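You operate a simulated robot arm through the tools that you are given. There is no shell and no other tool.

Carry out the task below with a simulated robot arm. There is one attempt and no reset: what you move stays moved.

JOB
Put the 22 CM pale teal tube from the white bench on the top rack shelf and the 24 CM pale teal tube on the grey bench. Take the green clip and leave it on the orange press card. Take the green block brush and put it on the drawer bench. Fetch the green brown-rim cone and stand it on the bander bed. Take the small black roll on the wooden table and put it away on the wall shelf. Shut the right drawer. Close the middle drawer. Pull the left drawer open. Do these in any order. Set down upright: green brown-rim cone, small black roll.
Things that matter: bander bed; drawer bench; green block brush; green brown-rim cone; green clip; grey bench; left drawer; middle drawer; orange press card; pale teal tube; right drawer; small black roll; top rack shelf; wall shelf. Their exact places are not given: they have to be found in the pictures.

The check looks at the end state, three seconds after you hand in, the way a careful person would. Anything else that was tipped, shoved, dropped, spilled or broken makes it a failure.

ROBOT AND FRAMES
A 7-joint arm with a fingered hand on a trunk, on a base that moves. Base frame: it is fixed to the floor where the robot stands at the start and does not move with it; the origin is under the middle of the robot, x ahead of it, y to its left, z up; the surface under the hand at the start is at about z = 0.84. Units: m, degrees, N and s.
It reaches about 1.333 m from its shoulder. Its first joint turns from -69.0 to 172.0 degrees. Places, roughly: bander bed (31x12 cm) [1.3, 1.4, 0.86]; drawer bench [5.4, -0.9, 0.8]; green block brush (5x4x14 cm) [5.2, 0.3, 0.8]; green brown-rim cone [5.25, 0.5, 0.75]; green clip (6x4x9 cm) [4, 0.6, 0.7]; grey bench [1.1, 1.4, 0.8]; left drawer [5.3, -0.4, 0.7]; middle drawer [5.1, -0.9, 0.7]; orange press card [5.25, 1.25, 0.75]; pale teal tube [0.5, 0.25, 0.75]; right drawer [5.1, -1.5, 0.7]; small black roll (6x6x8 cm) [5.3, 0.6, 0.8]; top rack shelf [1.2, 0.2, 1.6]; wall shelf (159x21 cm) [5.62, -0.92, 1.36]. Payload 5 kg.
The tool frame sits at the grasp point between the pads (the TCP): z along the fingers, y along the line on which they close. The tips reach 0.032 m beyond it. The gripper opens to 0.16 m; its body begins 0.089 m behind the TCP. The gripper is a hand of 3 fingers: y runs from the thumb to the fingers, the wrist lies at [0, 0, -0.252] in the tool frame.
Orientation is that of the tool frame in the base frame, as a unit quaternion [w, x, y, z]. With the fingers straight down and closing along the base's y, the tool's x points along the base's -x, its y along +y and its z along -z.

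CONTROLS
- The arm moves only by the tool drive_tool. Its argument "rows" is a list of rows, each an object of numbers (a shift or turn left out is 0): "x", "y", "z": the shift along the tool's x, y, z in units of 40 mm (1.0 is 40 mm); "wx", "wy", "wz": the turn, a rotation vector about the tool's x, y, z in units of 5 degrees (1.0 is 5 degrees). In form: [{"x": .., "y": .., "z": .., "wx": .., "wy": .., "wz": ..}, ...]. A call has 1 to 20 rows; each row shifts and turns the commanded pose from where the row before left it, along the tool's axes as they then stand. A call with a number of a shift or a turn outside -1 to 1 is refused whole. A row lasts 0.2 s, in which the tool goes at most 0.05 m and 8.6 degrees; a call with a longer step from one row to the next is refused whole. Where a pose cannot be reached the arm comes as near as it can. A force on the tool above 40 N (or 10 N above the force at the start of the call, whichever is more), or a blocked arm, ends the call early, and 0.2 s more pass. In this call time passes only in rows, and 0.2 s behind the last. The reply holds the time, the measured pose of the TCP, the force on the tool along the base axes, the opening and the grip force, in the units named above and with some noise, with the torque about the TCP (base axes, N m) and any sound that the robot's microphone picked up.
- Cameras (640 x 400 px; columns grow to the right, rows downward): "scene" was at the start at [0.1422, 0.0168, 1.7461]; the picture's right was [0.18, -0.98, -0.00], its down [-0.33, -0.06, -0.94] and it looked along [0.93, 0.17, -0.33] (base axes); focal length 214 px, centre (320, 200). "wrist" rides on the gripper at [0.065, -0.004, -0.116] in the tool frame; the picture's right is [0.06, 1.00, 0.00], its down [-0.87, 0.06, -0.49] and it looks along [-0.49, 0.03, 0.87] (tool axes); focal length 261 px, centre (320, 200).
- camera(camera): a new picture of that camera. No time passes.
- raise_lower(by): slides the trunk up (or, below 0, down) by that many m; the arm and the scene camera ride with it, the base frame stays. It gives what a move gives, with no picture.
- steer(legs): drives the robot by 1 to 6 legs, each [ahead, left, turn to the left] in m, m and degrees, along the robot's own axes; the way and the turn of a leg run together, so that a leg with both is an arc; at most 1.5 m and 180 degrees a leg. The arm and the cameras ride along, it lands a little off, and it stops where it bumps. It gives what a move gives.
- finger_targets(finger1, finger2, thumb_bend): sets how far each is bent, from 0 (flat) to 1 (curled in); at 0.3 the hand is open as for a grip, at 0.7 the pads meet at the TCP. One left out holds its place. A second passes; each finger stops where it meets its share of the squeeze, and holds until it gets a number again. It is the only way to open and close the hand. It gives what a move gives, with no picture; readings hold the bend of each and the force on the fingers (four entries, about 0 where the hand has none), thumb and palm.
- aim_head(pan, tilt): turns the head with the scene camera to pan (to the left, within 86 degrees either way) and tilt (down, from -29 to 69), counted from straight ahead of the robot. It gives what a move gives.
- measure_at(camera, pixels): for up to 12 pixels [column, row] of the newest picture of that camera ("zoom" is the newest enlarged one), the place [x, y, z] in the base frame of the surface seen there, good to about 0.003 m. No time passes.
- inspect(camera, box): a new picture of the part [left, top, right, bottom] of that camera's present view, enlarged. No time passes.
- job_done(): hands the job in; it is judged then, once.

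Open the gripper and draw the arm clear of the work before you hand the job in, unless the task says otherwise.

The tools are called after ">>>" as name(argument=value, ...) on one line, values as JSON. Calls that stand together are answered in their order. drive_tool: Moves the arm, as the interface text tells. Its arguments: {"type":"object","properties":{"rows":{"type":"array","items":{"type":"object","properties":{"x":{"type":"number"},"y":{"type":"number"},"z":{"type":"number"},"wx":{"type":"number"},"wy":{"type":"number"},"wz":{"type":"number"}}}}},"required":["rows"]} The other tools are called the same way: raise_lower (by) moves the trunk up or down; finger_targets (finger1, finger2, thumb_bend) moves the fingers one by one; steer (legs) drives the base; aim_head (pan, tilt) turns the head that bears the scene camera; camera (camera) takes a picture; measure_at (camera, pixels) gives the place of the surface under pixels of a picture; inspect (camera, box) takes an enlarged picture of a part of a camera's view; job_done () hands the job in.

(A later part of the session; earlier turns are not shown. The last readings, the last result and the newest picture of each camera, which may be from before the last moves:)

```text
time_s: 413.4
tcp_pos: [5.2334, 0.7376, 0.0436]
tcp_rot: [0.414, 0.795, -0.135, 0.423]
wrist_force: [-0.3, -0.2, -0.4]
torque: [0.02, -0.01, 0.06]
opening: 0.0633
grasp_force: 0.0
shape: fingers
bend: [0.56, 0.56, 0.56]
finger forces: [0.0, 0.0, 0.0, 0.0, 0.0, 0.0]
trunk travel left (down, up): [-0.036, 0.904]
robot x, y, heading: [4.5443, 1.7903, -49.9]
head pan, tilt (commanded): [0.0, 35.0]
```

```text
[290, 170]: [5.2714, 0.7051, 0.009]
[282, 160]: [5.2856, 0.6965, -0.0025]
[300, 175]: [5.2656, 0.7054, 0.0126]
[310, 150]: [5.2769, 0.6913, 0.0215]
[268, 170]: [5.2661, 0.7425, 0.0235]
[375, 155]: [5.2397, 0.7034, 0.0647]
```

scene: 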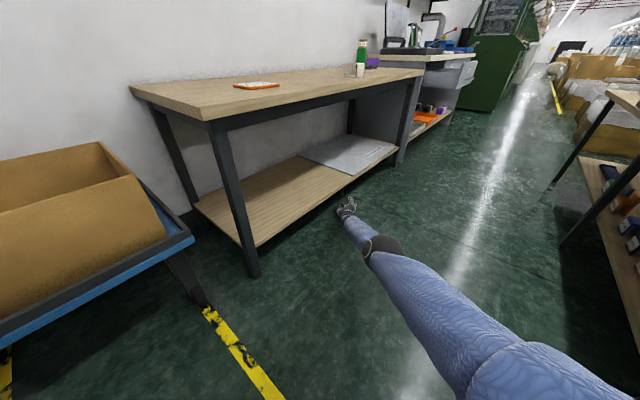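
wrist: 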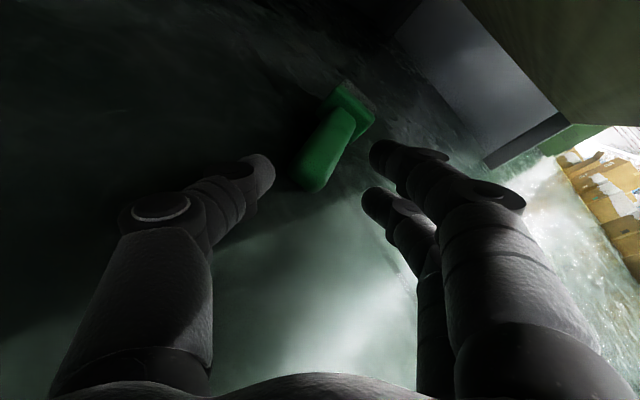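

Now thumb and fingers straddle the handle end. I drive ahead 4.5 cm.

>>> steer(legs=[[0.045, 0, 0]])

>>> camera(camera="wrist")

```text
time_s: 414.3
tcp_pos: [5.2653, 0.7041, 0.0446]
tcp_rot: [0.414, 0.794, -0.135, 0.423]
wrist_force: [0.8, 0.0, 0.6]
torque: [-0.02, -0.01, 0.02]
opening: 0.0629
grasp_force: 0.0
shape: fingers
bend: [0.56, 0.56, 0.56]
finger forces: [0.0, 0.0, 0.1, 0.0, 0.0, 0.0]
trunk travel left (down, up): [-0.036, 0.904]
robot x, y, heading: [4.5758, 1.7526, -50.0]
head pan, tilt (commanded): [0.0, 35.0]
```

```text
taken
```

wrist: 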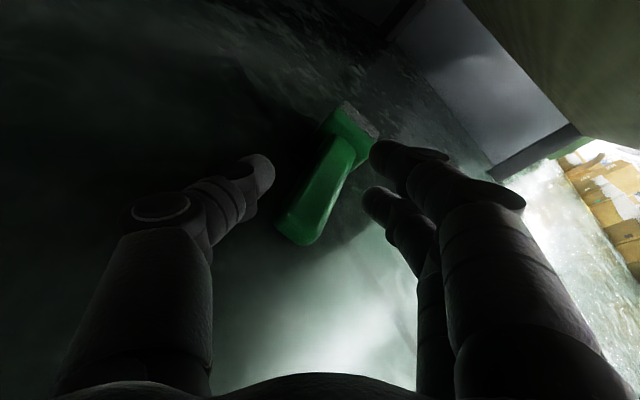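

The handle is well between the fingers. I lower ~9 mm and close.

>>> drive_tool(rows=[{"x": -0.18, "y": -0.12, "z": 0.06}])

>>> finger_targets(finger1=0.66, finger2=0.66, thumb_bend=0.66)

>>> finger_targets(finger1=0.76, finger2=0.76, thumb_bend=0.76)

>>> camera(camera="wrist")

```text
time_s: 414.7
tcp_pos: [5.2648, 0.7063, 0.0409]
tcp_rot: [0.414, 0.794, -0.134, 0.425]
wrist_force: [7.6, 3.8, 13.7]
torque: [0.15, -0.82, 0.14]
opening: 0.0618
grasp_force: 5.9
shape: fingers
bend: [0.56, 0.56, 0.56]
finger forces: [0.1, 0.1, 0.1, 0.0, 12.7, 0.1]
trunk travel left (down, up): [-0.036, 0.904]
robot x, y, heading: [4.5743, 1.7557, -49.6]
head pan, tilt (commanded): [0.0, 35.0]
```

```text
time_s: 415.7
tcp_pos: [5.2615, 0.7048, 0.0349]
tcp_rot: [0.414, 0.795, -0.135, 0.423]
wrist_force: [-0.1, -0.6, 0.3]
torque: [0.02, 0.03, -0.03]
opening: 0.0292
grasp_force: 3.6
shape: fingers
bend: [0.66, 0.63, 0.65]
finger forces: [0.0, 3.7, 0.1, 0.0, 3.5, 0.0]
trunk travel left (down, up): [-0.036, 0.904]
robot x, y, heading: [4.5738, 1.7534, -49.8]
head pan, tilt (commanded): [0.0, 35.0]
```

```text
time_s: 416.7
tcp_pos: [5.2619, 0.7048, 0.0355]
tcp_rot: [0.413, 0.795, -0.135, 0.423]
wrist_force: [0.3, 1.2, -0.2]
torque: [0.01, 0.01, -0.01]
opening: 0.0067
grasp_force: 14.2
shape: fingers
bend: [0.76, 0.61, 0.71]
finger forces: [0.0, 14.0, 0.0, 0.0, 14.2, 0.0]
trunk travel left (down, up): [-0.036, 0.904]
robot x, y, heading: [4.5722, 1.7564, -49.5]
head pan, tilt (commanded): [0.0, 35.0]
```

```text
taken
```

wrist: 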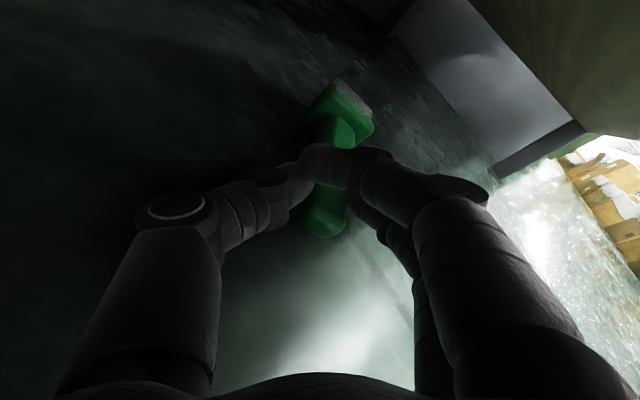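

Gripped by thumb and one finger (14 N). I lift ~1 cm and back the base out by 0.25 m.

>>> drive_tool(rows=[{"x": 0.2, "y": 0.13, "z": -0.07}])

>>> steer(legs=[[-0.25, 0, 0]])

>>> camera(camera="wrist")

>>> camera(camera="scene")

```text
time_s: 417.1
tcp_pos: [5.2636, 0.7043, 0.0443]
tcp_rot: [0.414, 0.795, -0.135, 0.423]
wrist_force: [-0.7, 0.1, -1.0]
torque: [0.06, 0.04, -0.05]
opening: 0.0067
grasp_force: 14.1
shape: fingers
bend: [0.76, 0.61, 0.71]
finger forces: [0.1, 13.5, 0.0, 0.0, 14.3, 0.0]
trunk travel left (down, up): [-0.036, 0.904]
robot x, y, heading: [4.5715, 1.7559, -49.7]
head pan, tilt (commanded): [0.0, 35.0]
```

```text
time_s: 418.9
tcp_pos: [5.1032, 0.8935, 0.0448]
tcp_rot: [0.413, 0.795, -0.135, 0.423]
wrist_force: [0.1, -0.6, -0.7]
torque: [0.09, -0.01, 0.01]
opening: 0.0064
grasp_force: 13.3
shape: fingers
bend: [0.76, 0.61, 0.71]
finger forces: [0.1, 13.5, 0.1, 0.0, 14.3, 0.0]
trunk travel left (down, up): [-0.036, 0.904]
robot x, y, heading: [4.4155, 1.9474, -49.8]
head pan, tilt (commanded): [0.0, 35.0]
```

```text
taken
```

wrist: 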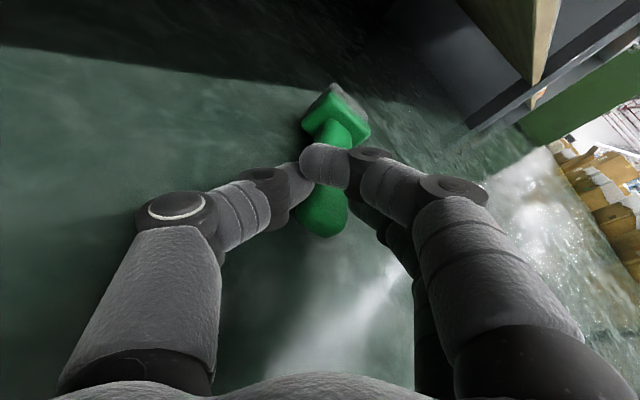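

```text
taken
```

scene: 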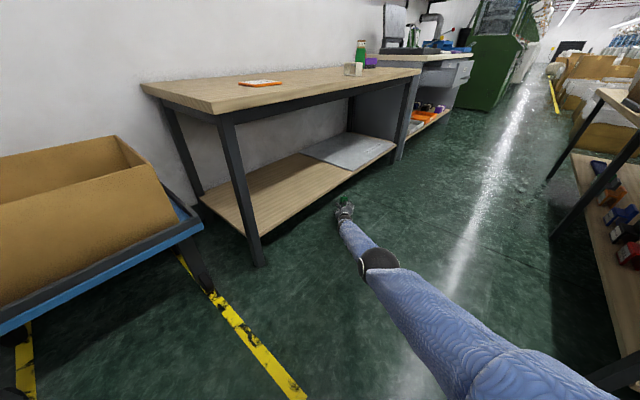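

The brush is out and firmly held, pointing along the hand axis. I back off another 0.3 m to clear the table edge before raising.

>>> steer(legs=[[-0.2, -0.15, 0]])

>>> drive_tool(rows=[{"x": 0.784, "y": 0.545, "z": -0.297}, {"x": 0.784, "y": 0.545, "z": -0.297}])

>>> camera(camera="scene")

>>> camera(camera="wrist")

```text
time_s: 420.7
tcp_pos: [4.8523, 0.9493, 0.0441]
tcp_rot: [0.415, 0.795, -0.137, 0.422]
wrist_force: [0.1, 0.0, -0.1]
torque: [0.1, -0.01, -0.01]
opening: 0.0067
grasp_force: 14.2
shape: fingers
bend: [0.76, 0.61, 0.71]
finger forces: [0.1, 13.5, 0.1, 0.1, 14.3, 0.0]
trunk travel left (down, up): [-0.036, 0.904]
robot x, y, heading: [4.1652, 2.0025, -49.9]
head pan, tilt (commanded): [0.0, 35.0]
```

```text
time_s: 421.3
tcp_pos: [4.8526, 0.9468, 0.1259]
tcp_rot: [0.414, 0.795, -0.136, 0.422]
wrist_force: [-0.7, 0.4, -1.3]
torque: [0.04, -0.01, 0.07]
opening: 0.0062
grasp_force: 13.6
shape: fingers
bend: [0.76, 0.61, 0.71]
finger forces: [0.0, 13.4, 0.0, 0.1, 14.3, 0.0]
trunk travel left (down, up): [-0.036, 0.904]
robot x, y, heading: [4.1639, 2.0012, -50.0]
head pan, tilt (commanded): [0.0, 35.0]
```

```text
taken
```

scene: 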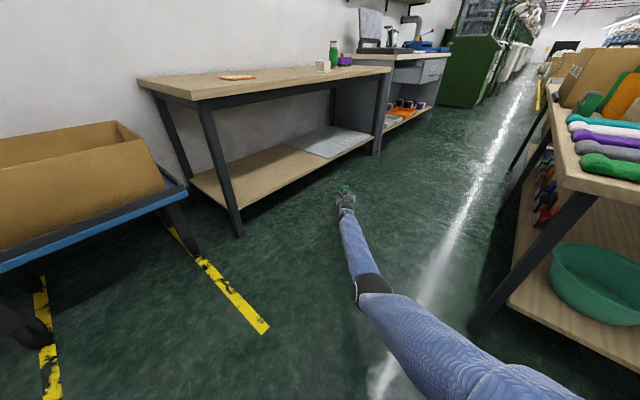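

```text
taken
```

wrist: 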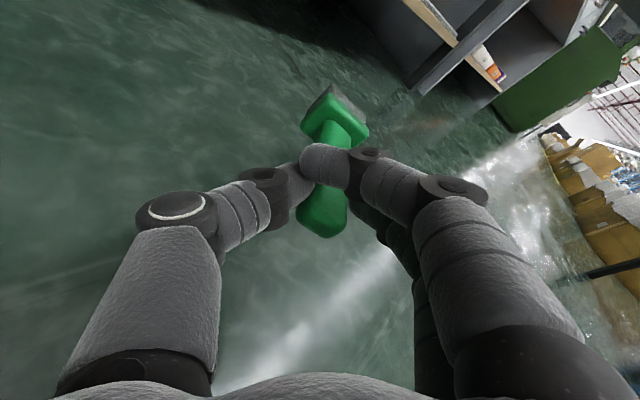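

Raise the trunk back up in steps.

>>> raise_lower(by=0.4)

>>> raise_lower(by=0.4)

>>> drive_tool(rows=[{"x": 0.784, "y": 0.545, "z": -0.297}, {"x": 0.784, "y": 0.545, "z": -0.297}, {"x": 0.784, "y": 0.545, "z": -0.297}, {"x": 0.784, "y": 0.545, "z": -0.297}, {"x": 0.784, "y": 0.545, "z": -0.297}, {"x": 0.784, "y": 0.545, "z": -0.297}, {"x": 0.784, "y": 0.545, "z": -0.297}, {"x": 0.784, "y": 0.545, "z": -0.297}])

>>> aim_head(pan=0, tilt=25)

>>> camera(camera="scene")

>>> camera(camera="wrist")

```text
time_s: 425.2
tcp_pos: [4.8531, 0.9486, 0.5267]
tcp_rot: [0.415, 0.795, -0.136, 0.422]
wrist_force: [-0.8, 0.6, -0.5]
torque: [0.04, 0.06, 0.04]
opening: 0.0065
grasp_force: 13.9
shape: fingers
bend: [0.76, 0.61, 0.71]
finger forces: [0.0, 13.4, 0.0, 0.0, 14.3, 0.0]
trunk travel left (down, up): [-0.436, 0.504]
robot x, y, heading: [4.1679, 2.0014, -50.2]
head pan, tilt (commanded): [0.0, 35.0]
```

```text
time_s: 429.0
tcp_pos: [4.853, 0.9476, 0.9253]
tcp_rot: [0.415, 0.795, -0.136, 0.422]
wrist_force: [-0.7, -0.3, -1.3]
torque: [0.03, 0.04, -0.03]
opening: 0.0064
grasp_force: 13.9
shape: fingers
bend: [0.76, 0.61, 0.71]
finger forces: [0.0, 13.3, 0.0, 0.0, 14.3, 0.0]
trunk travel left (down, up): [-0.836, 0.104]
robot x, y, heading: [4.1649, 2.0019, -49.7]
head pan, tilt (commanded): [0.0, 35.0]
```

```text
time_s: 430.8
tcp_pos: [4.8535, 0.9492, 1.2486]
tcp_rot: [0.415, 0.795, -0.136, 0.422]
wrist_force: [-0.5, 0.3, 0.2]
torque: [-0.01, 0.04, 0.02]
opening: 0.0065
grasp_force: 14.1
shape: fingers
bend: [0.76, 0.61, 0.71]
finger forces: [0.0, 13.1, 0.1, 0.0, 14.4, 0.0]
trunk travel left (down, up): [-0.836, 0.104]
robot x, y, heading: [4.1692, 2.0021, -50.2]
head pan, tilt (commanded): [0.0, 35.0]
```

```text
time_s: 431.5
tcp_pos: [4.8528, 0.947, 1.2471]
tcp_rot: [0.415, 0.794, -0.137, 0.422]
wrist_force: [0.6, 0.0, -0.7]
torque: [0.08, 0.02, 0.02]
opening: 0.0061
grasp_force: 13.5
shape: fingers
bend: [0.76, 0.61, 0.71]
finger forces: [0.0, 13.2, 0.0, 0.1, 14.3, 0.0]
trunk travel left (down, up): [-0.836, 0.104]
robot x, y, heading: [4.1685, 2.0024, -50.0]
head pan, tilt (commanded): [0.0, 25.0]
```

```text
taken
```

scene: 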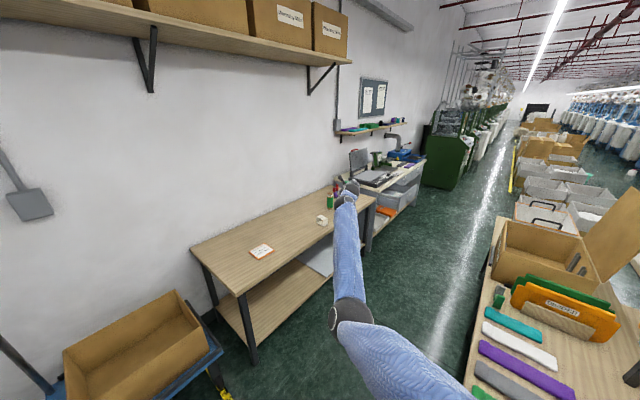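

```text
taken
```

wrist: 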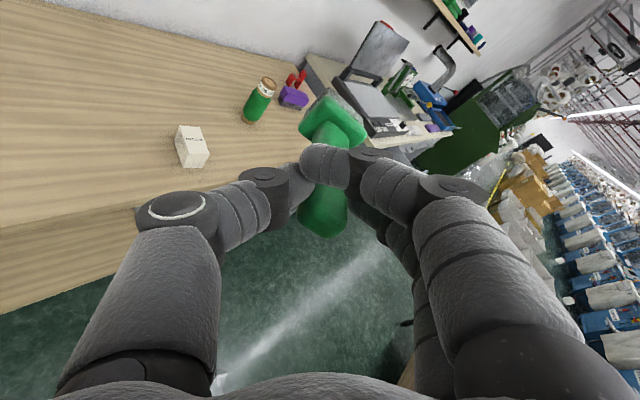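

The brush is secure. I raise a bit more, then travel down the aisle (heading -90°) towards the drawer bench.

>>> raise_lower(by=0.1)

>>> drive_tool(rows=[{"x": 0.784, "y": 0.545, "z": -0.297}, {"x": 0.784, "y": 0.545, "z": -0.297}, {"x": 0.784, "y": 0.545, "z": -0.297}])

>>> steer(legs=[[0.474, 0.098, 0], [0, 0, -40]])

>>> camera(camera="scene")

```text
time_s: 432.9
tcp_pos: [4.8536, 0.9493, 1.3472]
tcp_rot: [0.414, 0.795, -0.136, 0.422]
wrist_force: [0.7, 0.2, -0.1]
torque: [0.05, -0.02, 0.0]
opening: 0.0064
grasp_force: 13.8
shape: fingers
bend: [0.76, 0.61, 0.71]
finger forces: [0.1, 13.1, 0.0, 0.0, 14.4, 0.1]
trunk travel left (down, up): [-0.936, 0.004]
robot x, y, heading: [4.1614, 2.0019, -49.7]
head pan, tilt (commanded): [0.0, 25.0]
```

```text
time_s: 433.6
tcp_pos: [4.8539, 0.948, 1.4655]
tcp_rot: [0.414, 0.795, -0.136, 0.423]
wrist_force: [0.6, -0.1, -0.5]
torque: [0.04, 0.01, -0.01]
opening: 0.0062
grasp_force: 13.6
shape: fingers
bend: [0.76, 0.61, 0.71]
finger forces: [0.0, 13.0, 0.0, 0.0, 14.4, 0.0]
trunk travel left (down, up): [-0.936, 0.004]
robot x, y, heading: [4.1626, 2.005, -50.1]
head pan, tilt (commanded): [0.0, 25.0]
```

```text
time_s: 438.4
tcp_pos: [4.3918, 0.4522, 1.4654]
tcp_rot: [0.534, 0.7, -0.4, 0.254]
wrist_force: [0.0, 0.8, 0.6]
torque: [0.08, -0.02, -0.02]
opening: 0.0059
grasp_force: 13.3
shape: fingers
bend: [0.76, 0.61, 0.71]
finger forces: [0.0, 12.6, 0.0, 0.0, 14.3, 0.1]
trunk travel left (down, up): [-0.936, 0.004]
robot x, y, heading: [4.546, 1.7033, -90.1]
head pan, tilt (commanded): [0.0, 25.0]
```

```text
taken
```

scene: 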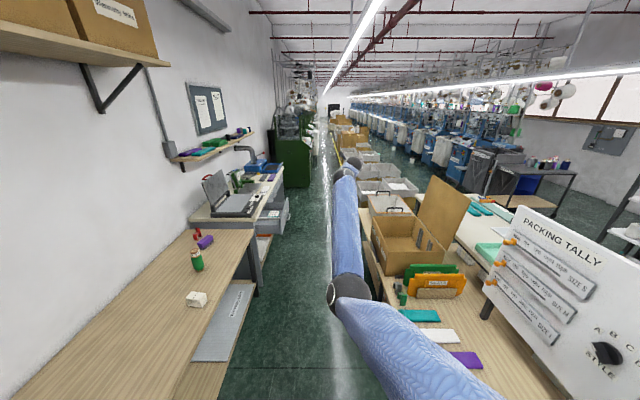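

Brush still held. I drive down the aisle in two legs to y≈-0.95.

>>> steer(legs=[[1.33, 0.0, 0], [1.32, 0.0, 0]])

>>> camera(camera="scene")

>>> camera(camera="wrist")

```text
time_s: 451.2
tcp_pos: [4.3225, -2.1845, 1.4654]
tcp_rot: [0.538, 0.693, -0.413, 0.245]
wrist_force: [0.4, -0.8, -0.9]
torque: [0.06, 0.01, 0.0]
opening: 0.006
grasp_force: 13.2
shape: fingers
bend: [0.76, 0.61, 0.71]
finger forces: [0.2, 12.4, 0.0, 0.0, 14.3, 0.0]
trunk travel left (down, up): [-0.936, 0.004]
robot x, y, heading: [4.521, -0.9422, -92.0]
head pan, tilt (commanded): [0.0, 25.0]
```

```text
taken
```

scene: 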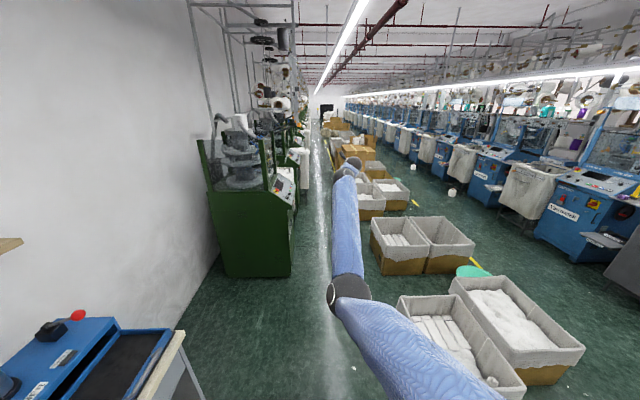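

```text
taken
```

wrist: 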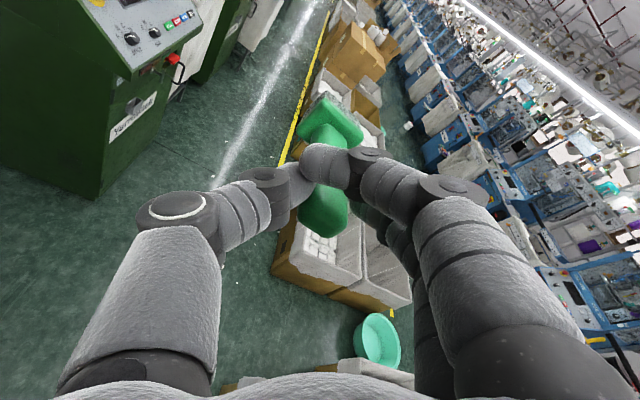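

I move to (3.95,-1.1) and turn to face the drawer bench (heading 0).

>>> steer(legs=[[0.16, -0.57, 0], [0, 0, 92]])

>>> aim_head(pan=0, tilt=30)

>>> camera(camera="scene")

>>> camera(camera="wrist")

```text
time_s: 458.4
tcp_pos: [5.2028, -1.2435, 1.4665]
tcp_rot: [0.199, 0.779, 0.21, 0.557]
wrist_force: [0.1, -0.5, -0.3]
torque: [-0.01, 0.06, -0.04]
opening: 0.0061
grasp_force: 13.1
shape: fingers
bend: [0.76, 0.61, 0.71]
finger forces: [0.0, 11.8, 0.0, 0.1, 14.0, 0.1]
trunk travel left (down, up): [-0.936, 0.004]
robot x, y, heading: [3.9552, -1.0782, -0.2]
head pan, tilt (commanded): [0.0, 25.0]
```

```text
time_s: 459.1
tcp_pos: [5.2029, -1.2433, 1.4653]
tcp_rot: [0.2, 0.779, 0.209, 0.556]
wrist_force: [0.0, -0.3, 1.3]
torque: [0.0, 0.0, 0.02]
opening: 0.0027
grasp_force: 0.1
shape: fingers
bend: [0.76, 0.71, 0.73]
finger forces: [0.0, 0.0, 0.0, 0.0, 0.0, 0.1]
trunk travel left (down, up): [-0.936, 0.004]
robot x, y, heading: [3.9548, -1.0821, -0.4]
head pan, tilt (commanded): [0.0, 30.0]
```

```text
taken
```

scene: 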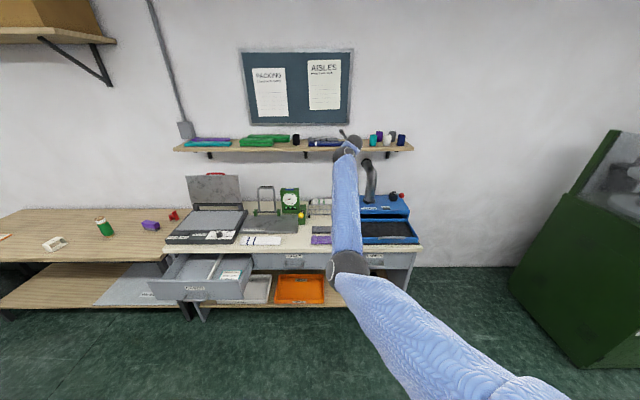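

```text
taken
```

wrist: 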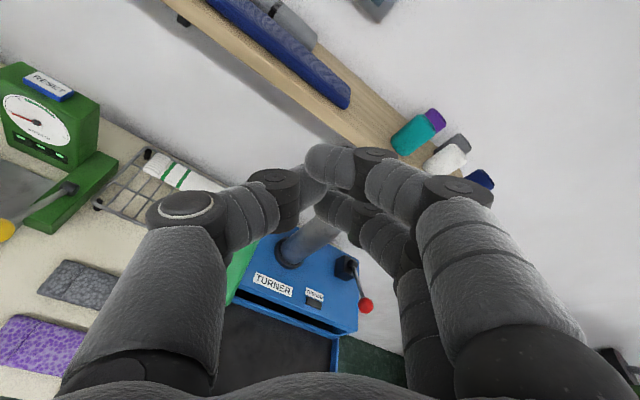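

The grip force dropped to zero – the brush slipped. I see something green at (238,268) in the wrist view near the turner; I look closely.

>>> inspect(camera="wrist", box=[160, 180, 420, 400])

>>> inspect(camera="scene", box=[280, 150, 460, 310])

>>> measure_at(camera="wrist", pixels=[[238, 268], [245, 250], [235, 285], [228, 300]])

```text
1.82 times, centred on (290, 290) of wrist
```

zoom: 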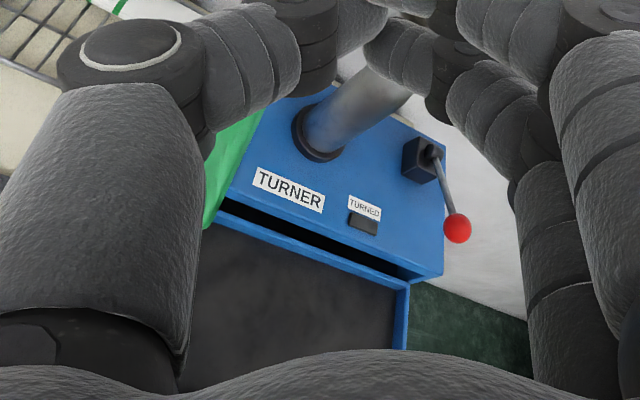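

```text
2.50 times, centred on (370, 230) of scene
```

zoom: 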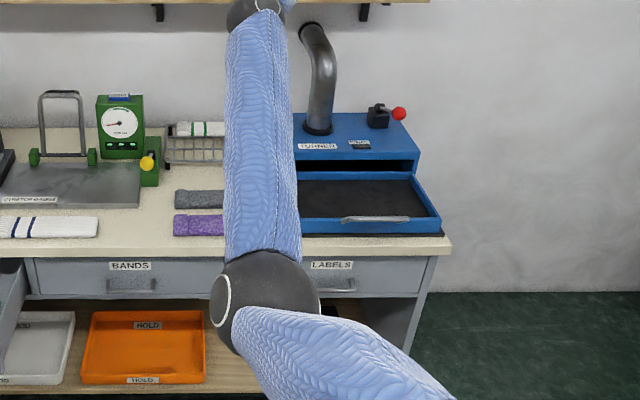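

```text
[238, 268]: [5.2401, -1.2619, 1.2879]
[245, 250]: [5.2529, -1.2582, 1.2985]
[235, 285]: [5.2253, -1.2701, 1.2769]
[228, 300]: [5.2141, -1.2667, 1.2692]
```

The brush is in the air right below the hand, falling towards the bench. I can only let time pass; I take a look right after.

>>> aim_head(pan=-5, tilt=32)

>>> camera(camera="wrist")

>>> camera(camera="scene")

```text
time_s: 459.8
tcp_pos: [5.2033, -1.2446, 1.4668]
tcp_rot: [0.201, 0.779, 0.208, 0.557]
wrist_force: [-0.3, 0.7, 0.2]
torque: [0.01, -0.05, 0.0]
opening: 0.0029
grasp_force: 0.1
shape: fingers
bend: [0.76, 0.71, 0.73]
finger forces: [0.0, 0.1, 0.1, 0.0, 0.0, 0.0]
trunk travel left (down, up): [-0.936, 0.004]
robot x, y, heading: [3.9538, -1.0791, -0.3]
head pan, tilt (commanded): [-5.0, 32.0]
```

```text
taken
```

wrist: 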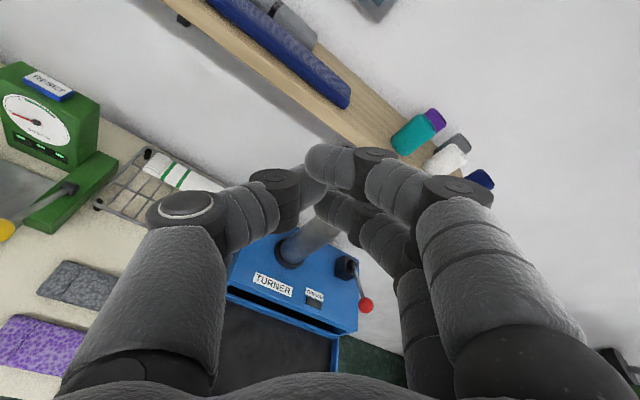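

```text
taken
```

scene: 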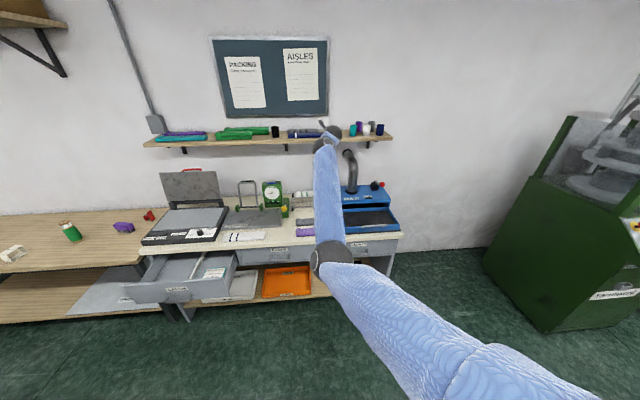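

The turner looks undisturbed. I back off 0.35 m to see where the brush landed.

>>> steer(legs=[[-0.35, 0, 0]])

>>> drive_tool(rows=[{"x": -0.3, "y": 0.8}, {"x": -0.3, "y": 0.8}, {"x": -0.3, "y": 0.8}])

>>> camera(camera="scene")

>>> camera(camera="wrist")

```text
time_s: 462.0
tcp_pos: [4.8552, -1.2457, 1.4665]
tcp_rot: [0.2, 0.779, 0.207, 0.557]
wrist_force: [-0.2, 0.0, 0.2]
torque: [0.0, 0.03, 0.01]
opening: 0.0029
grasp_force: 0.1
shape: fingers
bend: [0.76, 0.71, 0.73]
finger forces: [0.0, 0.0, 0.1, 0.1, 0.0, 0.0]
trunk travel left (down, up): [-0.936, 0.004]
robot x, y, heading: [3.6052, -1.0778, -0.8]
head pan, tilt (commanded): [-5.0, 32.0]
```

```text
time_s: 462.8
tcp_pos: [4.8548, -1.3456, 1.4892]
tcp_rot: [0.201, 0.779, 0.208, 0.556]
wrist_force: [0.0, -0.1, -0.5]
torque: [0.0, 0.02, 0.0]
opening: 0.003
grasp_force: 0.1
shape: fingers
bend: [0.76, 0.71, 0.73]
finger forces: [0.0, 0.0, 0.0, 0.0, 0.0, 0.1]
trunk travel left (down, up): [-0.936, 0.004]
robot x, y, heading: [3.6081, -1.0745, -0.9]
head pan, tilt (commanded): [-5.0, 32.0]
```

```text
taken
```

scene: 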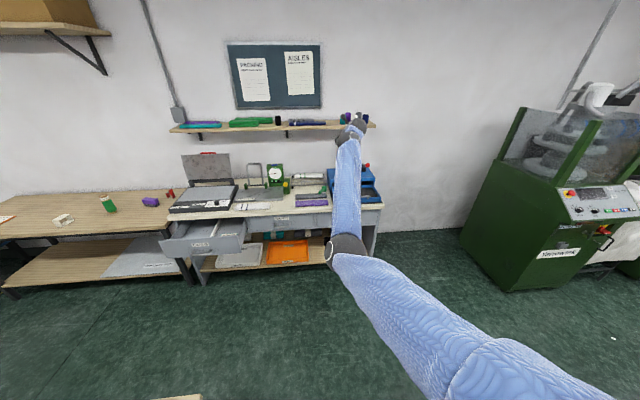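

```text
taken
```

wrist: 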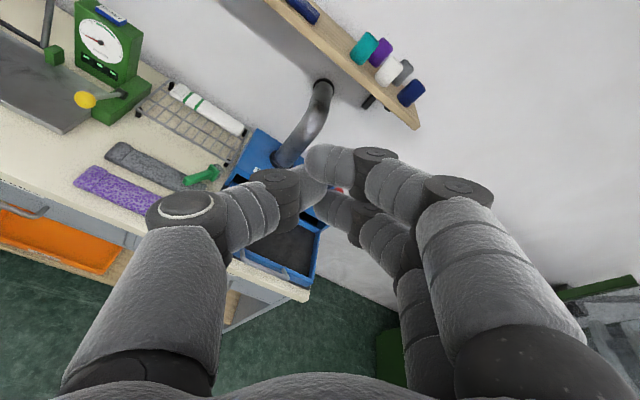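

The brush has landed on the drawer bench, at (202,176) in the wrist view next to the grey fabric. I zoom in to check.

>>> inspect(camera="wrist", box=[60, 60, 340, 290])

>>> measure_at(camera="wrist", pixels=[[190, 181], [202, 176], [213, 172], [195, 195], [150, 160], [130, 185], [216, 180], [240, 165]])

>>> inspect(camera="scene", box=[160, 90, 400, 270])

```text
1.74 times, centred on (200, 175) of wrist
```

zoom: 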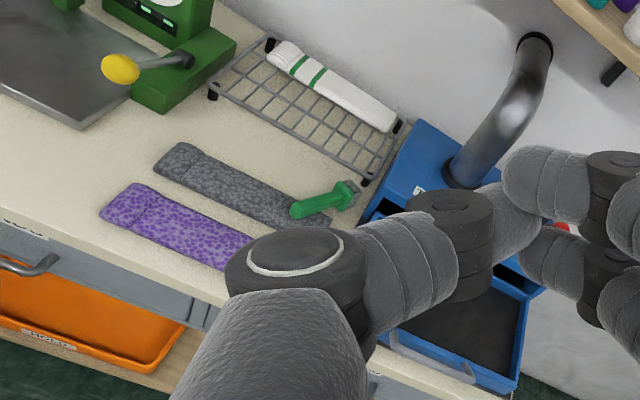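

```text
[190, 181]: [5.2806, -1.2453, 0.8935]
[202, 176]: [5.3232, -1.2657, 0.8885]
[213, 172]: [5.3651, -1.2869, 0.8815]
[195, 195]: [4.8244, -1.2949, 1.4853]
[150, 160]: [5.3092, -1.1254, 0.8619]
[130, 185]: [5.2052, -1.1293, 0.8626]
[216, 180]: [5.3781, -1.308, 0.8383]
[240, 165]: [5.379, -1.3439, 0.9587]
```

```text
2.22 times, centred on (280, 180) of scene
```

zoom: 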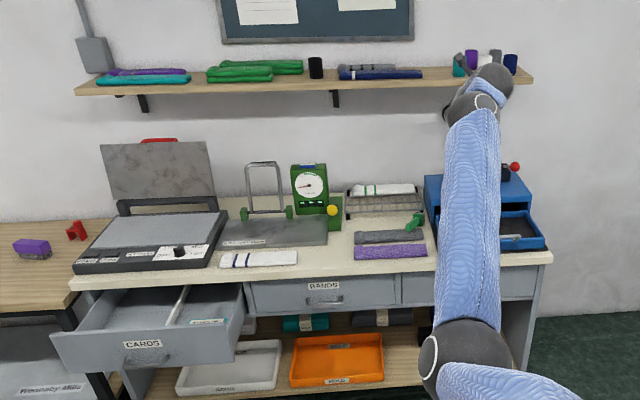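

The brush rests on the drawer bench (block on the bench top, handle end on the grey fabric). I leave it for now. Next the green clip: I turn to heading -90° and reverse up the aisle to approach it from the north.

>>> steer(legs=[[0, 0, -89], [-0.09, 0.92, 0]])

>>> steer(legs=[[-1.3, 0, 0], [-1.25, 0.0, 0]])

>>> aim_head(pan=-20, tilt=40)

>>> camera(camera="scene")

```text
time_s: 471.4
tcp_pos: [4.3034, -2.2227, 1.4907]
tcp_rot: [0.531, 0.705, -0.391, 0.261]
wrist_force: [-0.8, 0.7, 0.1]
torque: [-0.05, -0.01, -0.02]
opening: 0.003
grasp_force: 0.2
shape: fingers
bend: [0.76, 0.71, 0.73]
finger forces: [0.0, 0.0, 0.1, 0.0, 0.0, 0.0]
trunk travel left (down, up): [-0.936, 0.004]
robot x, y, heading: [4.5285, -0.9659, -88.6]
head pan, tilt (commanded): [-5.0, 32.0]
```

```text
time_s: 483.8
tcp_pos: [4.2479, 0.319, 1.49]
tcp_rot: [0.53, 0.705, -0.391, 0.263]
wrist_force: [0.4, 0.5, -0.4]
torque: [0.0, 0.02, -0.03]
opening: 0.0029
grasp_force: 0.0
shape: fingers
bend: [0.76, 0.71, 0.73]
finger forces: [0.0, 0.1, 0.0, 0.0, 0.0, 0.0]
trunk travel left (down, up): [-0.936, 0.004]
robot x, y, heading: [4.468, 1.5698, -88.5]
head pan, tilt (commanded): [-5.0, 32.0]
```

```text
time_s: 484.6
tcp_pos: [4.2492, 0.3197, 1.4903]
tcp_rot: [0.531, 0.705, -0.391, 0.261]
wrist_force: [-0.1, -2.4, -0.4]
torque: [0.0, -0.01, 0.04]
opening: 0.0028
grasp_force: 0.1
shape: fingers
bend: [0.76, 0.71, 0.73]
finger forces: [0.0, 0.0, 0.0, 0.1, 0.0, 0.1]
trunk travel left (down, up): [-0.936, 0.004]
robot x, y, heading: [4.4717, 1.5744, -88.3]
head pan, tilt (commanded): [-20.0, 40.0]
```

```text
taken
```

scene: 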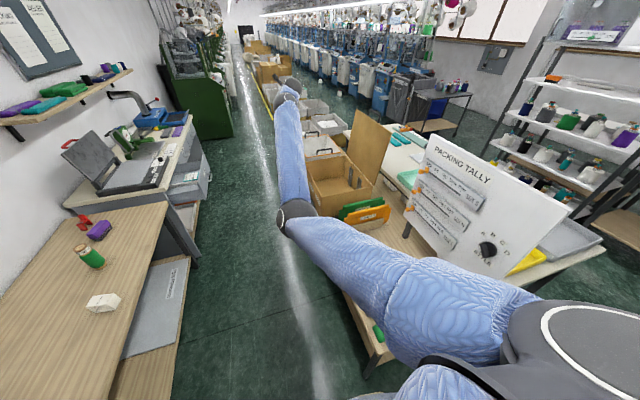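

The arm hides the clip in this view; I check the wrist camera.

>>> camera(camera="wrist")

```text
taken
```

wrist: 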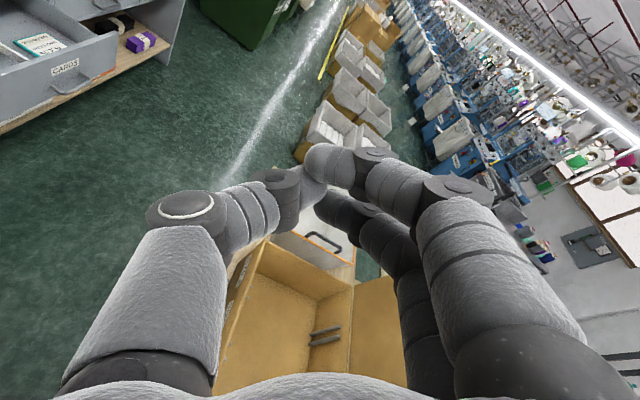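

I first complete the roll so the camera is on top, in this high posture.

>>> drive_tool(rows=[{"wz": 1}, {"wz": 1}, {"wz": 1}, {"wz": 1}, {"wz": 1}, {"wz": 1}, {"wz": 0.7}])

>>> camera(camera="scene")

```text
time_s: 486.2
tcp_pos: [4.2481, 0.3195, 1.4901]
tcp_rot: [-0.432, -0.562, 0.579, -0.403]
wrist_force: [-0.2, 1.7, 0.4]
torque: [0.02, 0.0, 0.02]
opening: 0.003
grasp_force: 0.0
shape: fingers
bend: [0.76, 0.71, 0.73]
finger forces: [0.0, 0.0, 0.0, 0.0, 0.0, 0.0]
trunk travel left (down, up): [-0.936, 0.004]
robot x, y, heading: [4.4711, 1.5762, -88.8]
head pan, tilt (commanded): [-20.0, 40.0]
```

```text
taken
```

scene: 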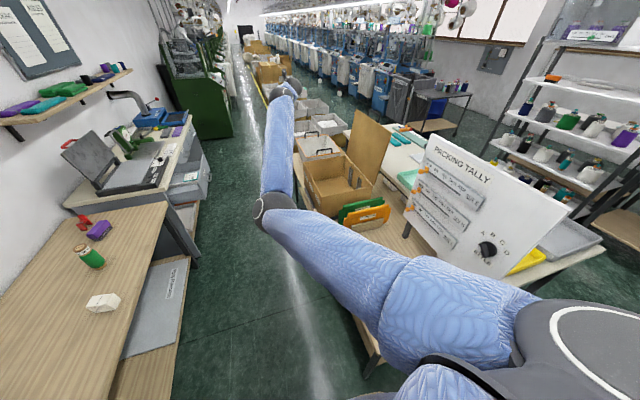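

Now I pitch the hand down to 45° while retracting about 0.2 m.

>>> drive_tool(rows=[{"x": -0.27, "z": -0.858, "wy": -1}, {"x": -0.344, "z": -0.831, "wy": -1}, {"x": -0.416, "z": -0.798, "wy": -1}, {"x": -0.484, "z": -0.759, "wy": -1}, {"x": -0.548, "z": -0.714, "wy": -1}, {"x": -0.3, "z": -0.33, "wy": -0.5}])

>>> camera(camera="wrist")

>>> camera(camera="scene")

```text
time_s: 487.6
tcp_pos: [4.2543, 0.4652, 1.4374]
tcp_rot: [-0.281, -0.642, 0.665, -0.258]
wrist_force: [-0.8, -0.2, -0.8]
torque: [-0.05, -0.04, 0.06]
opening: 0.0029
grasp_force: 0.0
shape: fingers
bend: [0.76, 0.71, 0.73]
finger forces: [0.0, 0.0, 0.0, 0.0, 0.0, 0.0]
out of reach, approached as far as the arm can: row 5, 6
trunk travel left (down, up): [-0.936, 0.004]
robot x, y, heading: [4.472, 1.5721, -88.4]
head pan, tilt (commanded): [-20.0, 40.0]
```

```text
taken
```

wrist: 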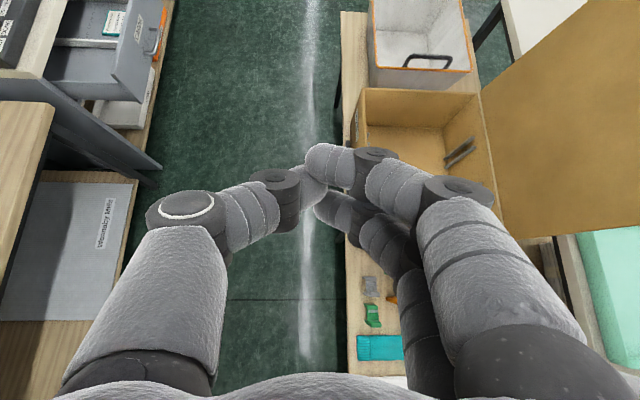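

```text
taken
```

scene: 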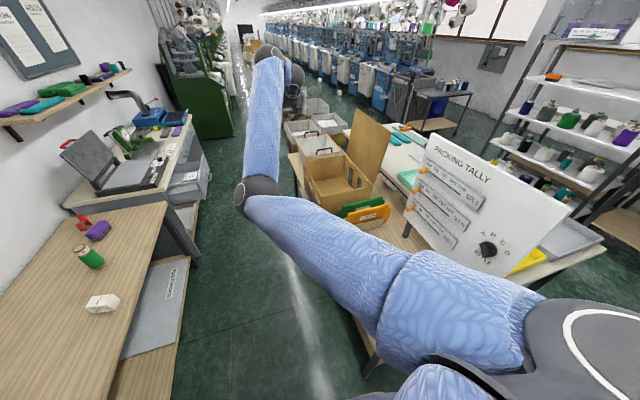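

The green clip is visible at (372,315), grey clip above it at (370,287). I zoom.

>>> inspect(camera="wrist", box=[330, 260, 430, 370])

>>> measure_at(camera="zoom", pixels=[[240, 175], [255, 200], [280, 215], [240, 225], [250, 100], [230, 85], [270, 90], [200, 290], [300, 175], [215, 180], [265, 180]])

```text
3.64 times, centred on (380, 315) of wrist
```

zoom: 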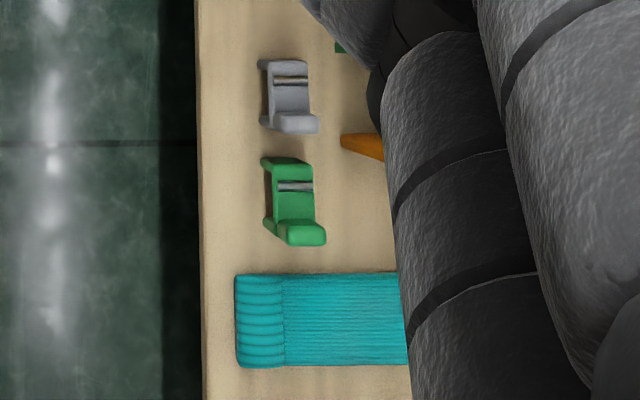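

```text
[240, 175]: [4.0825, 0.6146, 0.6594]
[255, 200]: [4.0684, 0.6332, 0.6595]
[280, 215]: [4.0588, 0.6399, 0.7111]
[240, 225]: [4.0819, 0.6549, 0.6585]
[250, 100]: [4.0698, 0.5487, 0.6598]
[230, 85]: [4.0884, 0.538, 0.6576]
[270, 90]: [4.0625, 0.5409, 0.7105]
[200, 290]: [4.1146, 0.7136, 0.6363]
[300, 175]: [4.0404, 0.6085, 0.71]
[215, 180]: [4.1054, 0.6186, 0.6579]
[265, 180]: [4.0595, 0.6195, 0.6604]
```

The clip is chair-shaped, about x 4.025–4.065, y 0.60–0.66. I measure its corners and neighbours more exactly, then shift the base so the hand comes above it.

>>> measure_at(camera="zoom", pixels=[[275, 165], [305, 170], [285, 205], [308, 205], [300, 238], [320, 238], [275, 230], [300, 122], [315, 125], [275, 122], [345, 138], [360, 150]])

>>> steer(legs=[[-0.171, -0.204, 0]])

>>> raise_lower(by=-0.4)

>>> camera(camera="wrist")

>>> camera(camera="scene")

```text
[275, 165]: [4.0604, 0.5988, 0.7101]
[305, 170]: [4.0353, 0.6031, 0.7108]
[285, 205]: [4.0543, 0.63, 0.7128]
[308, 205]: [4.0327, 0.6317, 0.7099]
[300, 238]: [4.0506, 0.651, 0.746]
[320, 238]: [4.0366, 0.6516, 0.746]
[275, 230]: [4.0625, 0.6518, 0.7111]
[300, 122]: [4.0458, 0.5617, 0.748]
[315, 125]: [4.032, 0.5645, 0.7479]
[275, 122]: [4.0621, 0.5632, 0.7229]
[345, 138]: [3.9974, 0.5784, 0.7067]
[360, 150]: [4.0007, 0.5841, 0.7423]
```

```text
time_s: 489.5
tcp_pos: [4.0497, 0.6368, 1.4423]
tcp_rot: [-0.284, -0.643, 0.663, -0.259]
wrist_force: [0.0, -0.9, 0.8]
torque: [0.01, -0.01, 0.01]
opening: 0.0027
grasp_force: 0.1
shape: fingers
bend: [0.76, 0.71, 0.73]
finger forces: [0.0, 0.0, 0.0, 0.1, 0.0, 0.1]
trunk travel left (down, up): [-0.936, 0.004]
robot x, y, heading: [4.2555, 1.7438, -88.3]
head pan, tilt (commanded): [-20.0, 40.0]
```

```text
time_s: 493.3
tcp_pos: [4.0508, 0.6365, 1.042]
tcp_rot: [-0.283, -0.642, 0.663, -0.259]
wrist_force: [0.4, -0.1, 0.0]
torque: [0.0, 0.05, 0.03]
opening: 0.0029
grasp_force: 0.0
shape: fingers
bend: [0.76, 0.71, 0.73]
finger forces: [0.0, 0.0, 0.0, 0.1, 0.0, 0.0]
trunk travel left (down, up): [-0.536, 0.404]
robot x, y, heading: [4.2564, 1.7415, -88.3]
head pan, tilt (commanded): [-20.0, 40.0]
```

```text
taken
```

wrist: 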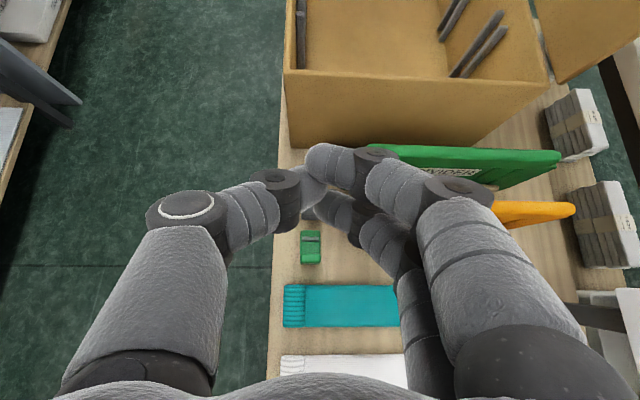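

```text
taken
```

scene: 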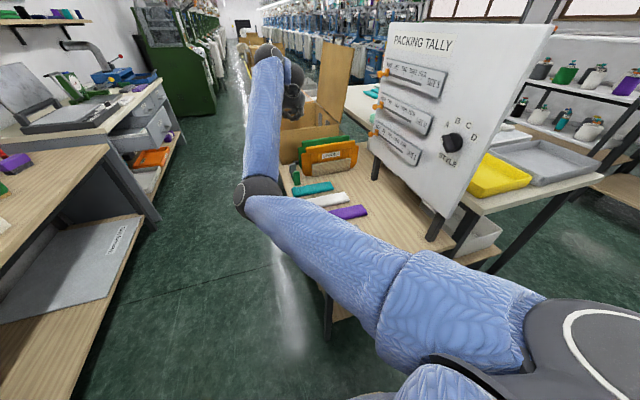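

Clip: seat z 0.71, back at y≈0.651 up to z 0.746, width x 4.03–4.063; centre about (4.046, 0.63). I open to ~7 cm, and lower the trunk by 0.23 m.

>>> finger_targets(finger1=0.54, finger2=0.54, thumb_bend=0.54)

>>> raise_lower(by=-0.23)

>>> camera(camera="wrist")

>>> measure_at(camera="wrist", pixels=[[310, 225], [310, 240], [300, 235], [322, 235], [310, 260], [320, 205]])

```text
time_s: 494.3
tcp_pos: [4.0495, 0.6369, 1.0424]
tcp_rot: [-0.283, -0.643, 0.663, -0.258]
wrist_force: [0.7, 0.3, -0.2]
torque: [-0.01, -0.03, -0.01]
opening: 0.0706
grasp_force: 0.0
shape: fingers
bend: [0.54, 0.54, 0.54]
finger forces: [0.1, 0.1, 0.1, 0.1, 0.0, 0.0]
trunk travel left (down, up): [-0.536, 0.404]
robot x, y, heading: [4.257, 1.7407, -88.4]
head pan, tilt (commanded): [-20.0, 40.0]
```

```text
time_s: 496.8
tcp_pos: [4.0496, 0.6376, 0.8107]
tcp_rot: [-0.284, -0.642, 0.664, -0.258]
wrist_force: [0.4, -0.5, -0.8]
torque: [-0.01, 0.02, -0.02]
opening: 0.0704
grasp_force: 0.1
shape: fingers
bend: [0.54, 0.54, 0.54]
finger forces: [0.0, 0.0, 0.1, 0.0, 0.1, 0.0]
trunk travel left (down, up): [-0.306, 0.634]
robot x, y, heading: [4.255, 1.7426, -88.4]
head pan, tilt (commanded): [-20.0, 40.0]
```

```text
taken
```

wrist: 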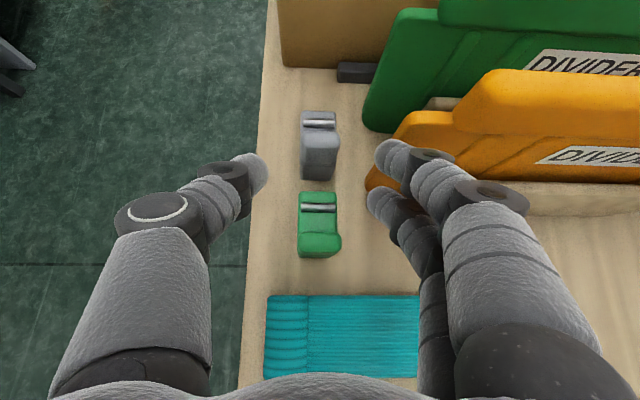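

```text
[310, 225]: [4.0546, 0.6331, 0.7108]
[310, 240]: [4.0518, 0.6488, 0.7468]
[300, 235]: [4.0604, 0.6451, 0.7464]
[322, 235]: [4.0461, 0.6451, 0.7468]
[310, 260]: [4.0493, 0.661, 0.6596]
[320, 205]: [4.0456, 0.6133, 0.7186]
```

Aligned within 2–3 mm. I descend 0.106 m vertically around the clip.

>>> drive_tool(rows=[{"x": -0.62, "z": 0.625}, {"x": -0.62, "z": 0.625}, {"x": -0.62, "z": 0.625}])

>>> camera(camera="wrist")

```text
time_s: 497.6
tcp_pos: [4.0478, 0.6354, 0.7046]
tcp_rot: [-0.283, -0.643, 0.663, -0.258]
wrist_force: [0.3, 0.2, -0.1]
torque: [0.04, -0.04, 0.04]
opening: 0.0708
grasp_force: 0.1
shape: fingers
bend: [0.54, 0.54, 0.54]
finger forces: [0.0, 0.1, 0.0, 0.0, 0.0, 0.1]
trunk travel left (down, up): [-0.306, 0.634]
robot x, y, heading: [4.2601, 1.7438, -88.4]
head pan, tilt (commanded): [-20.0, 40.0]
```

```text
taken
```

wrist: 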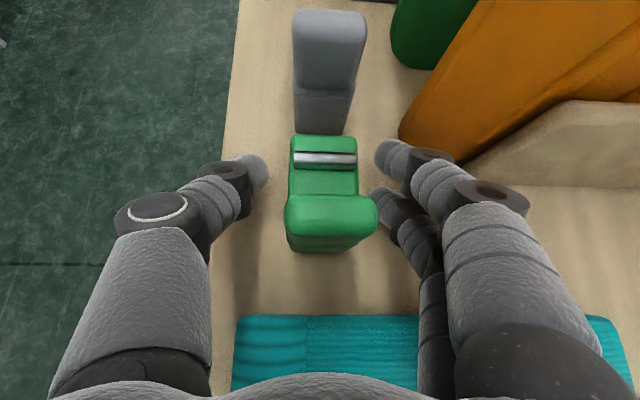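

The clip sits between thumb and fingers, ~5 mm right of centre. I shift 5 mm and close gently.

>>> drive_tool(rows=[{"y": 0.12}])

>>> finger_targets(finger1=0.6, finger2=0.6, thumb_bend=0.6)

>>> finger_targets(finger1=0.72, finger2=0.72, thumb_bend=0.72)

>>> camera(camera="wrist")

```text
time_s: 498.0
tcp_pos: [4.0429, 0.6351, 0.7058]
tcp_rot: [-0.284, -0.642, 0.663, -0.258]
wrist_force: [0.2, 0.2, -0.8]
torque: [-0.01, 0.0, 0.0]
opening: 0.0703
grasp_force: 0.1
shape: fingers
bend: [0.54, 0.54, 0.54]
finger forces: [0.0, 0.0, 0.0, 0.0, 0.0, 0.0]
trunk travel left (down, up): [-0.306, 0.634]
robot x, y, heading: [4.2573, 1.7417, -88.3]
head pan, tilt (commanded): [-20.0, 40.0]
```

```text
time_s: 499.0
tcp_pos: [4.0419, 0.6358, 0.7054]
tcp_rot: [-0.283, -0.643, 0.663, -0.259]
wrist_force: [-0.3, -0.1, -0.3]
torque: [0.0, 0.02, 0.03]
opening: 0.0479
grasp_force: 0.1
shape: fingers
bend: [0.6, 0.6, 0.6]
finger forces: [0.0, 0.1, 0.1, 0.0, 0.0, 0.0]
trunk travel left (down, up): [-0.306, 0.634]
robot x, y, heading: [4.2604, 1.7452, -88.3]
head pan, tilt (commanded): [-20.0, 40.0]
```

```text
time_s: 500.0
tcp_pos: [4.0438, 0.6361, 0.7065]
tcp_rot: [-0.283, -0.643, 0.663, -0.259]
wrist_force: [-0.2, 0.7, 0.3]
torque: [0.01, 0.01, 0.0]
opening: 0.0295
grasp_force: 13.1
shape: fingers
bend: [0.66, 0.71, 0.68]
finger forces: [10.4, 1.8, 0.0, 0.0, 13.7, 0.0]
trunk travel left (down, up): [-0.306, 0.634]
robot x, y, heading: [4.2606, 1.7442, -88.5]
head pan, tilt (commanded): [-20.0, 40.0]
```

```text
taken
```

wrist: 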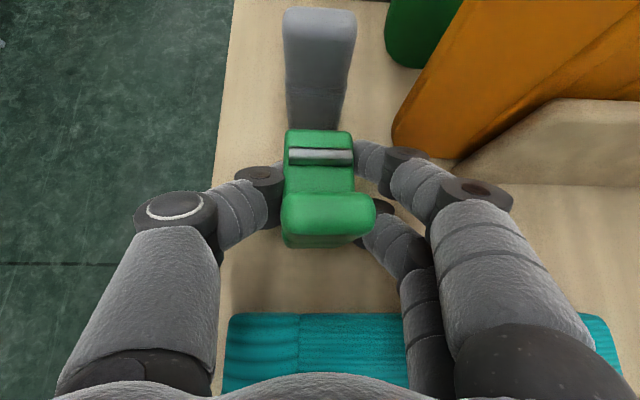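

Gripped; I tighten a little more and lift vertically.

>>> finger_targets(finger1=0.78, finger2=0.8, thumb_bend=0.78)

>>> drive_tool(rows=[{"x": 0.35, "z": -0.35}, {"x": 0.68, "z": -0.68}, {"x": 0.68, "z": -0.68}])

>>> camera(camera="wrist")

```text
time_s: 501.0
tcp_pos: [4.0416, 0.6358, 0.705]
tcp_rot: [-0.282, -0.643, 0.663, -0.258]
wrist_force: [-0.9, 0.9, -0.7]
torque: [0.0, 0.0, -0.03]
opening: 0.029
grasp_force: 22.5
shape: fingers
bend: [0.72, 0.79, 0.71]
finger forces: [14.5, 7.2, 0.0, 0.0, 22.5, 0.0]
trunk travel left (down, up): [-0.306, 0.634]
robot x, y, heading: [4.2585, 1.7464, -88.6]
head pan, tilt (commanded): [-20.0, 40.0]
```

```text
time_s: 501.8
tcp_pos: [4.047, 0.6366, 0.8025]
tcp_rot: [-0.283, -0.643, 0.662, -0.259]
wrist_force: [0.0, 0.2, -1.4]
torque: [-0.03, -0.01, 0.02]
opening: 0.0286
grasp_force: 20.9
shape: fingers
bend: [0.72, 0.79, 0.71]
finger forces: [13.7, 7.6, 0.1, 0.0, 20.3, 0.0]
trunk travel left (down, up): [-0.306, 0.634]
robot x, y, heading: [4.2573, 1.7437, -88.3]
head pan, tilt (commanded): [-20.0, 40.0]
```

```text
taken
```

wrist: 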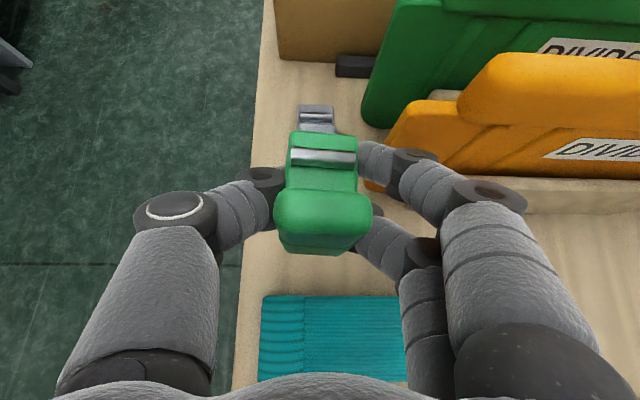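

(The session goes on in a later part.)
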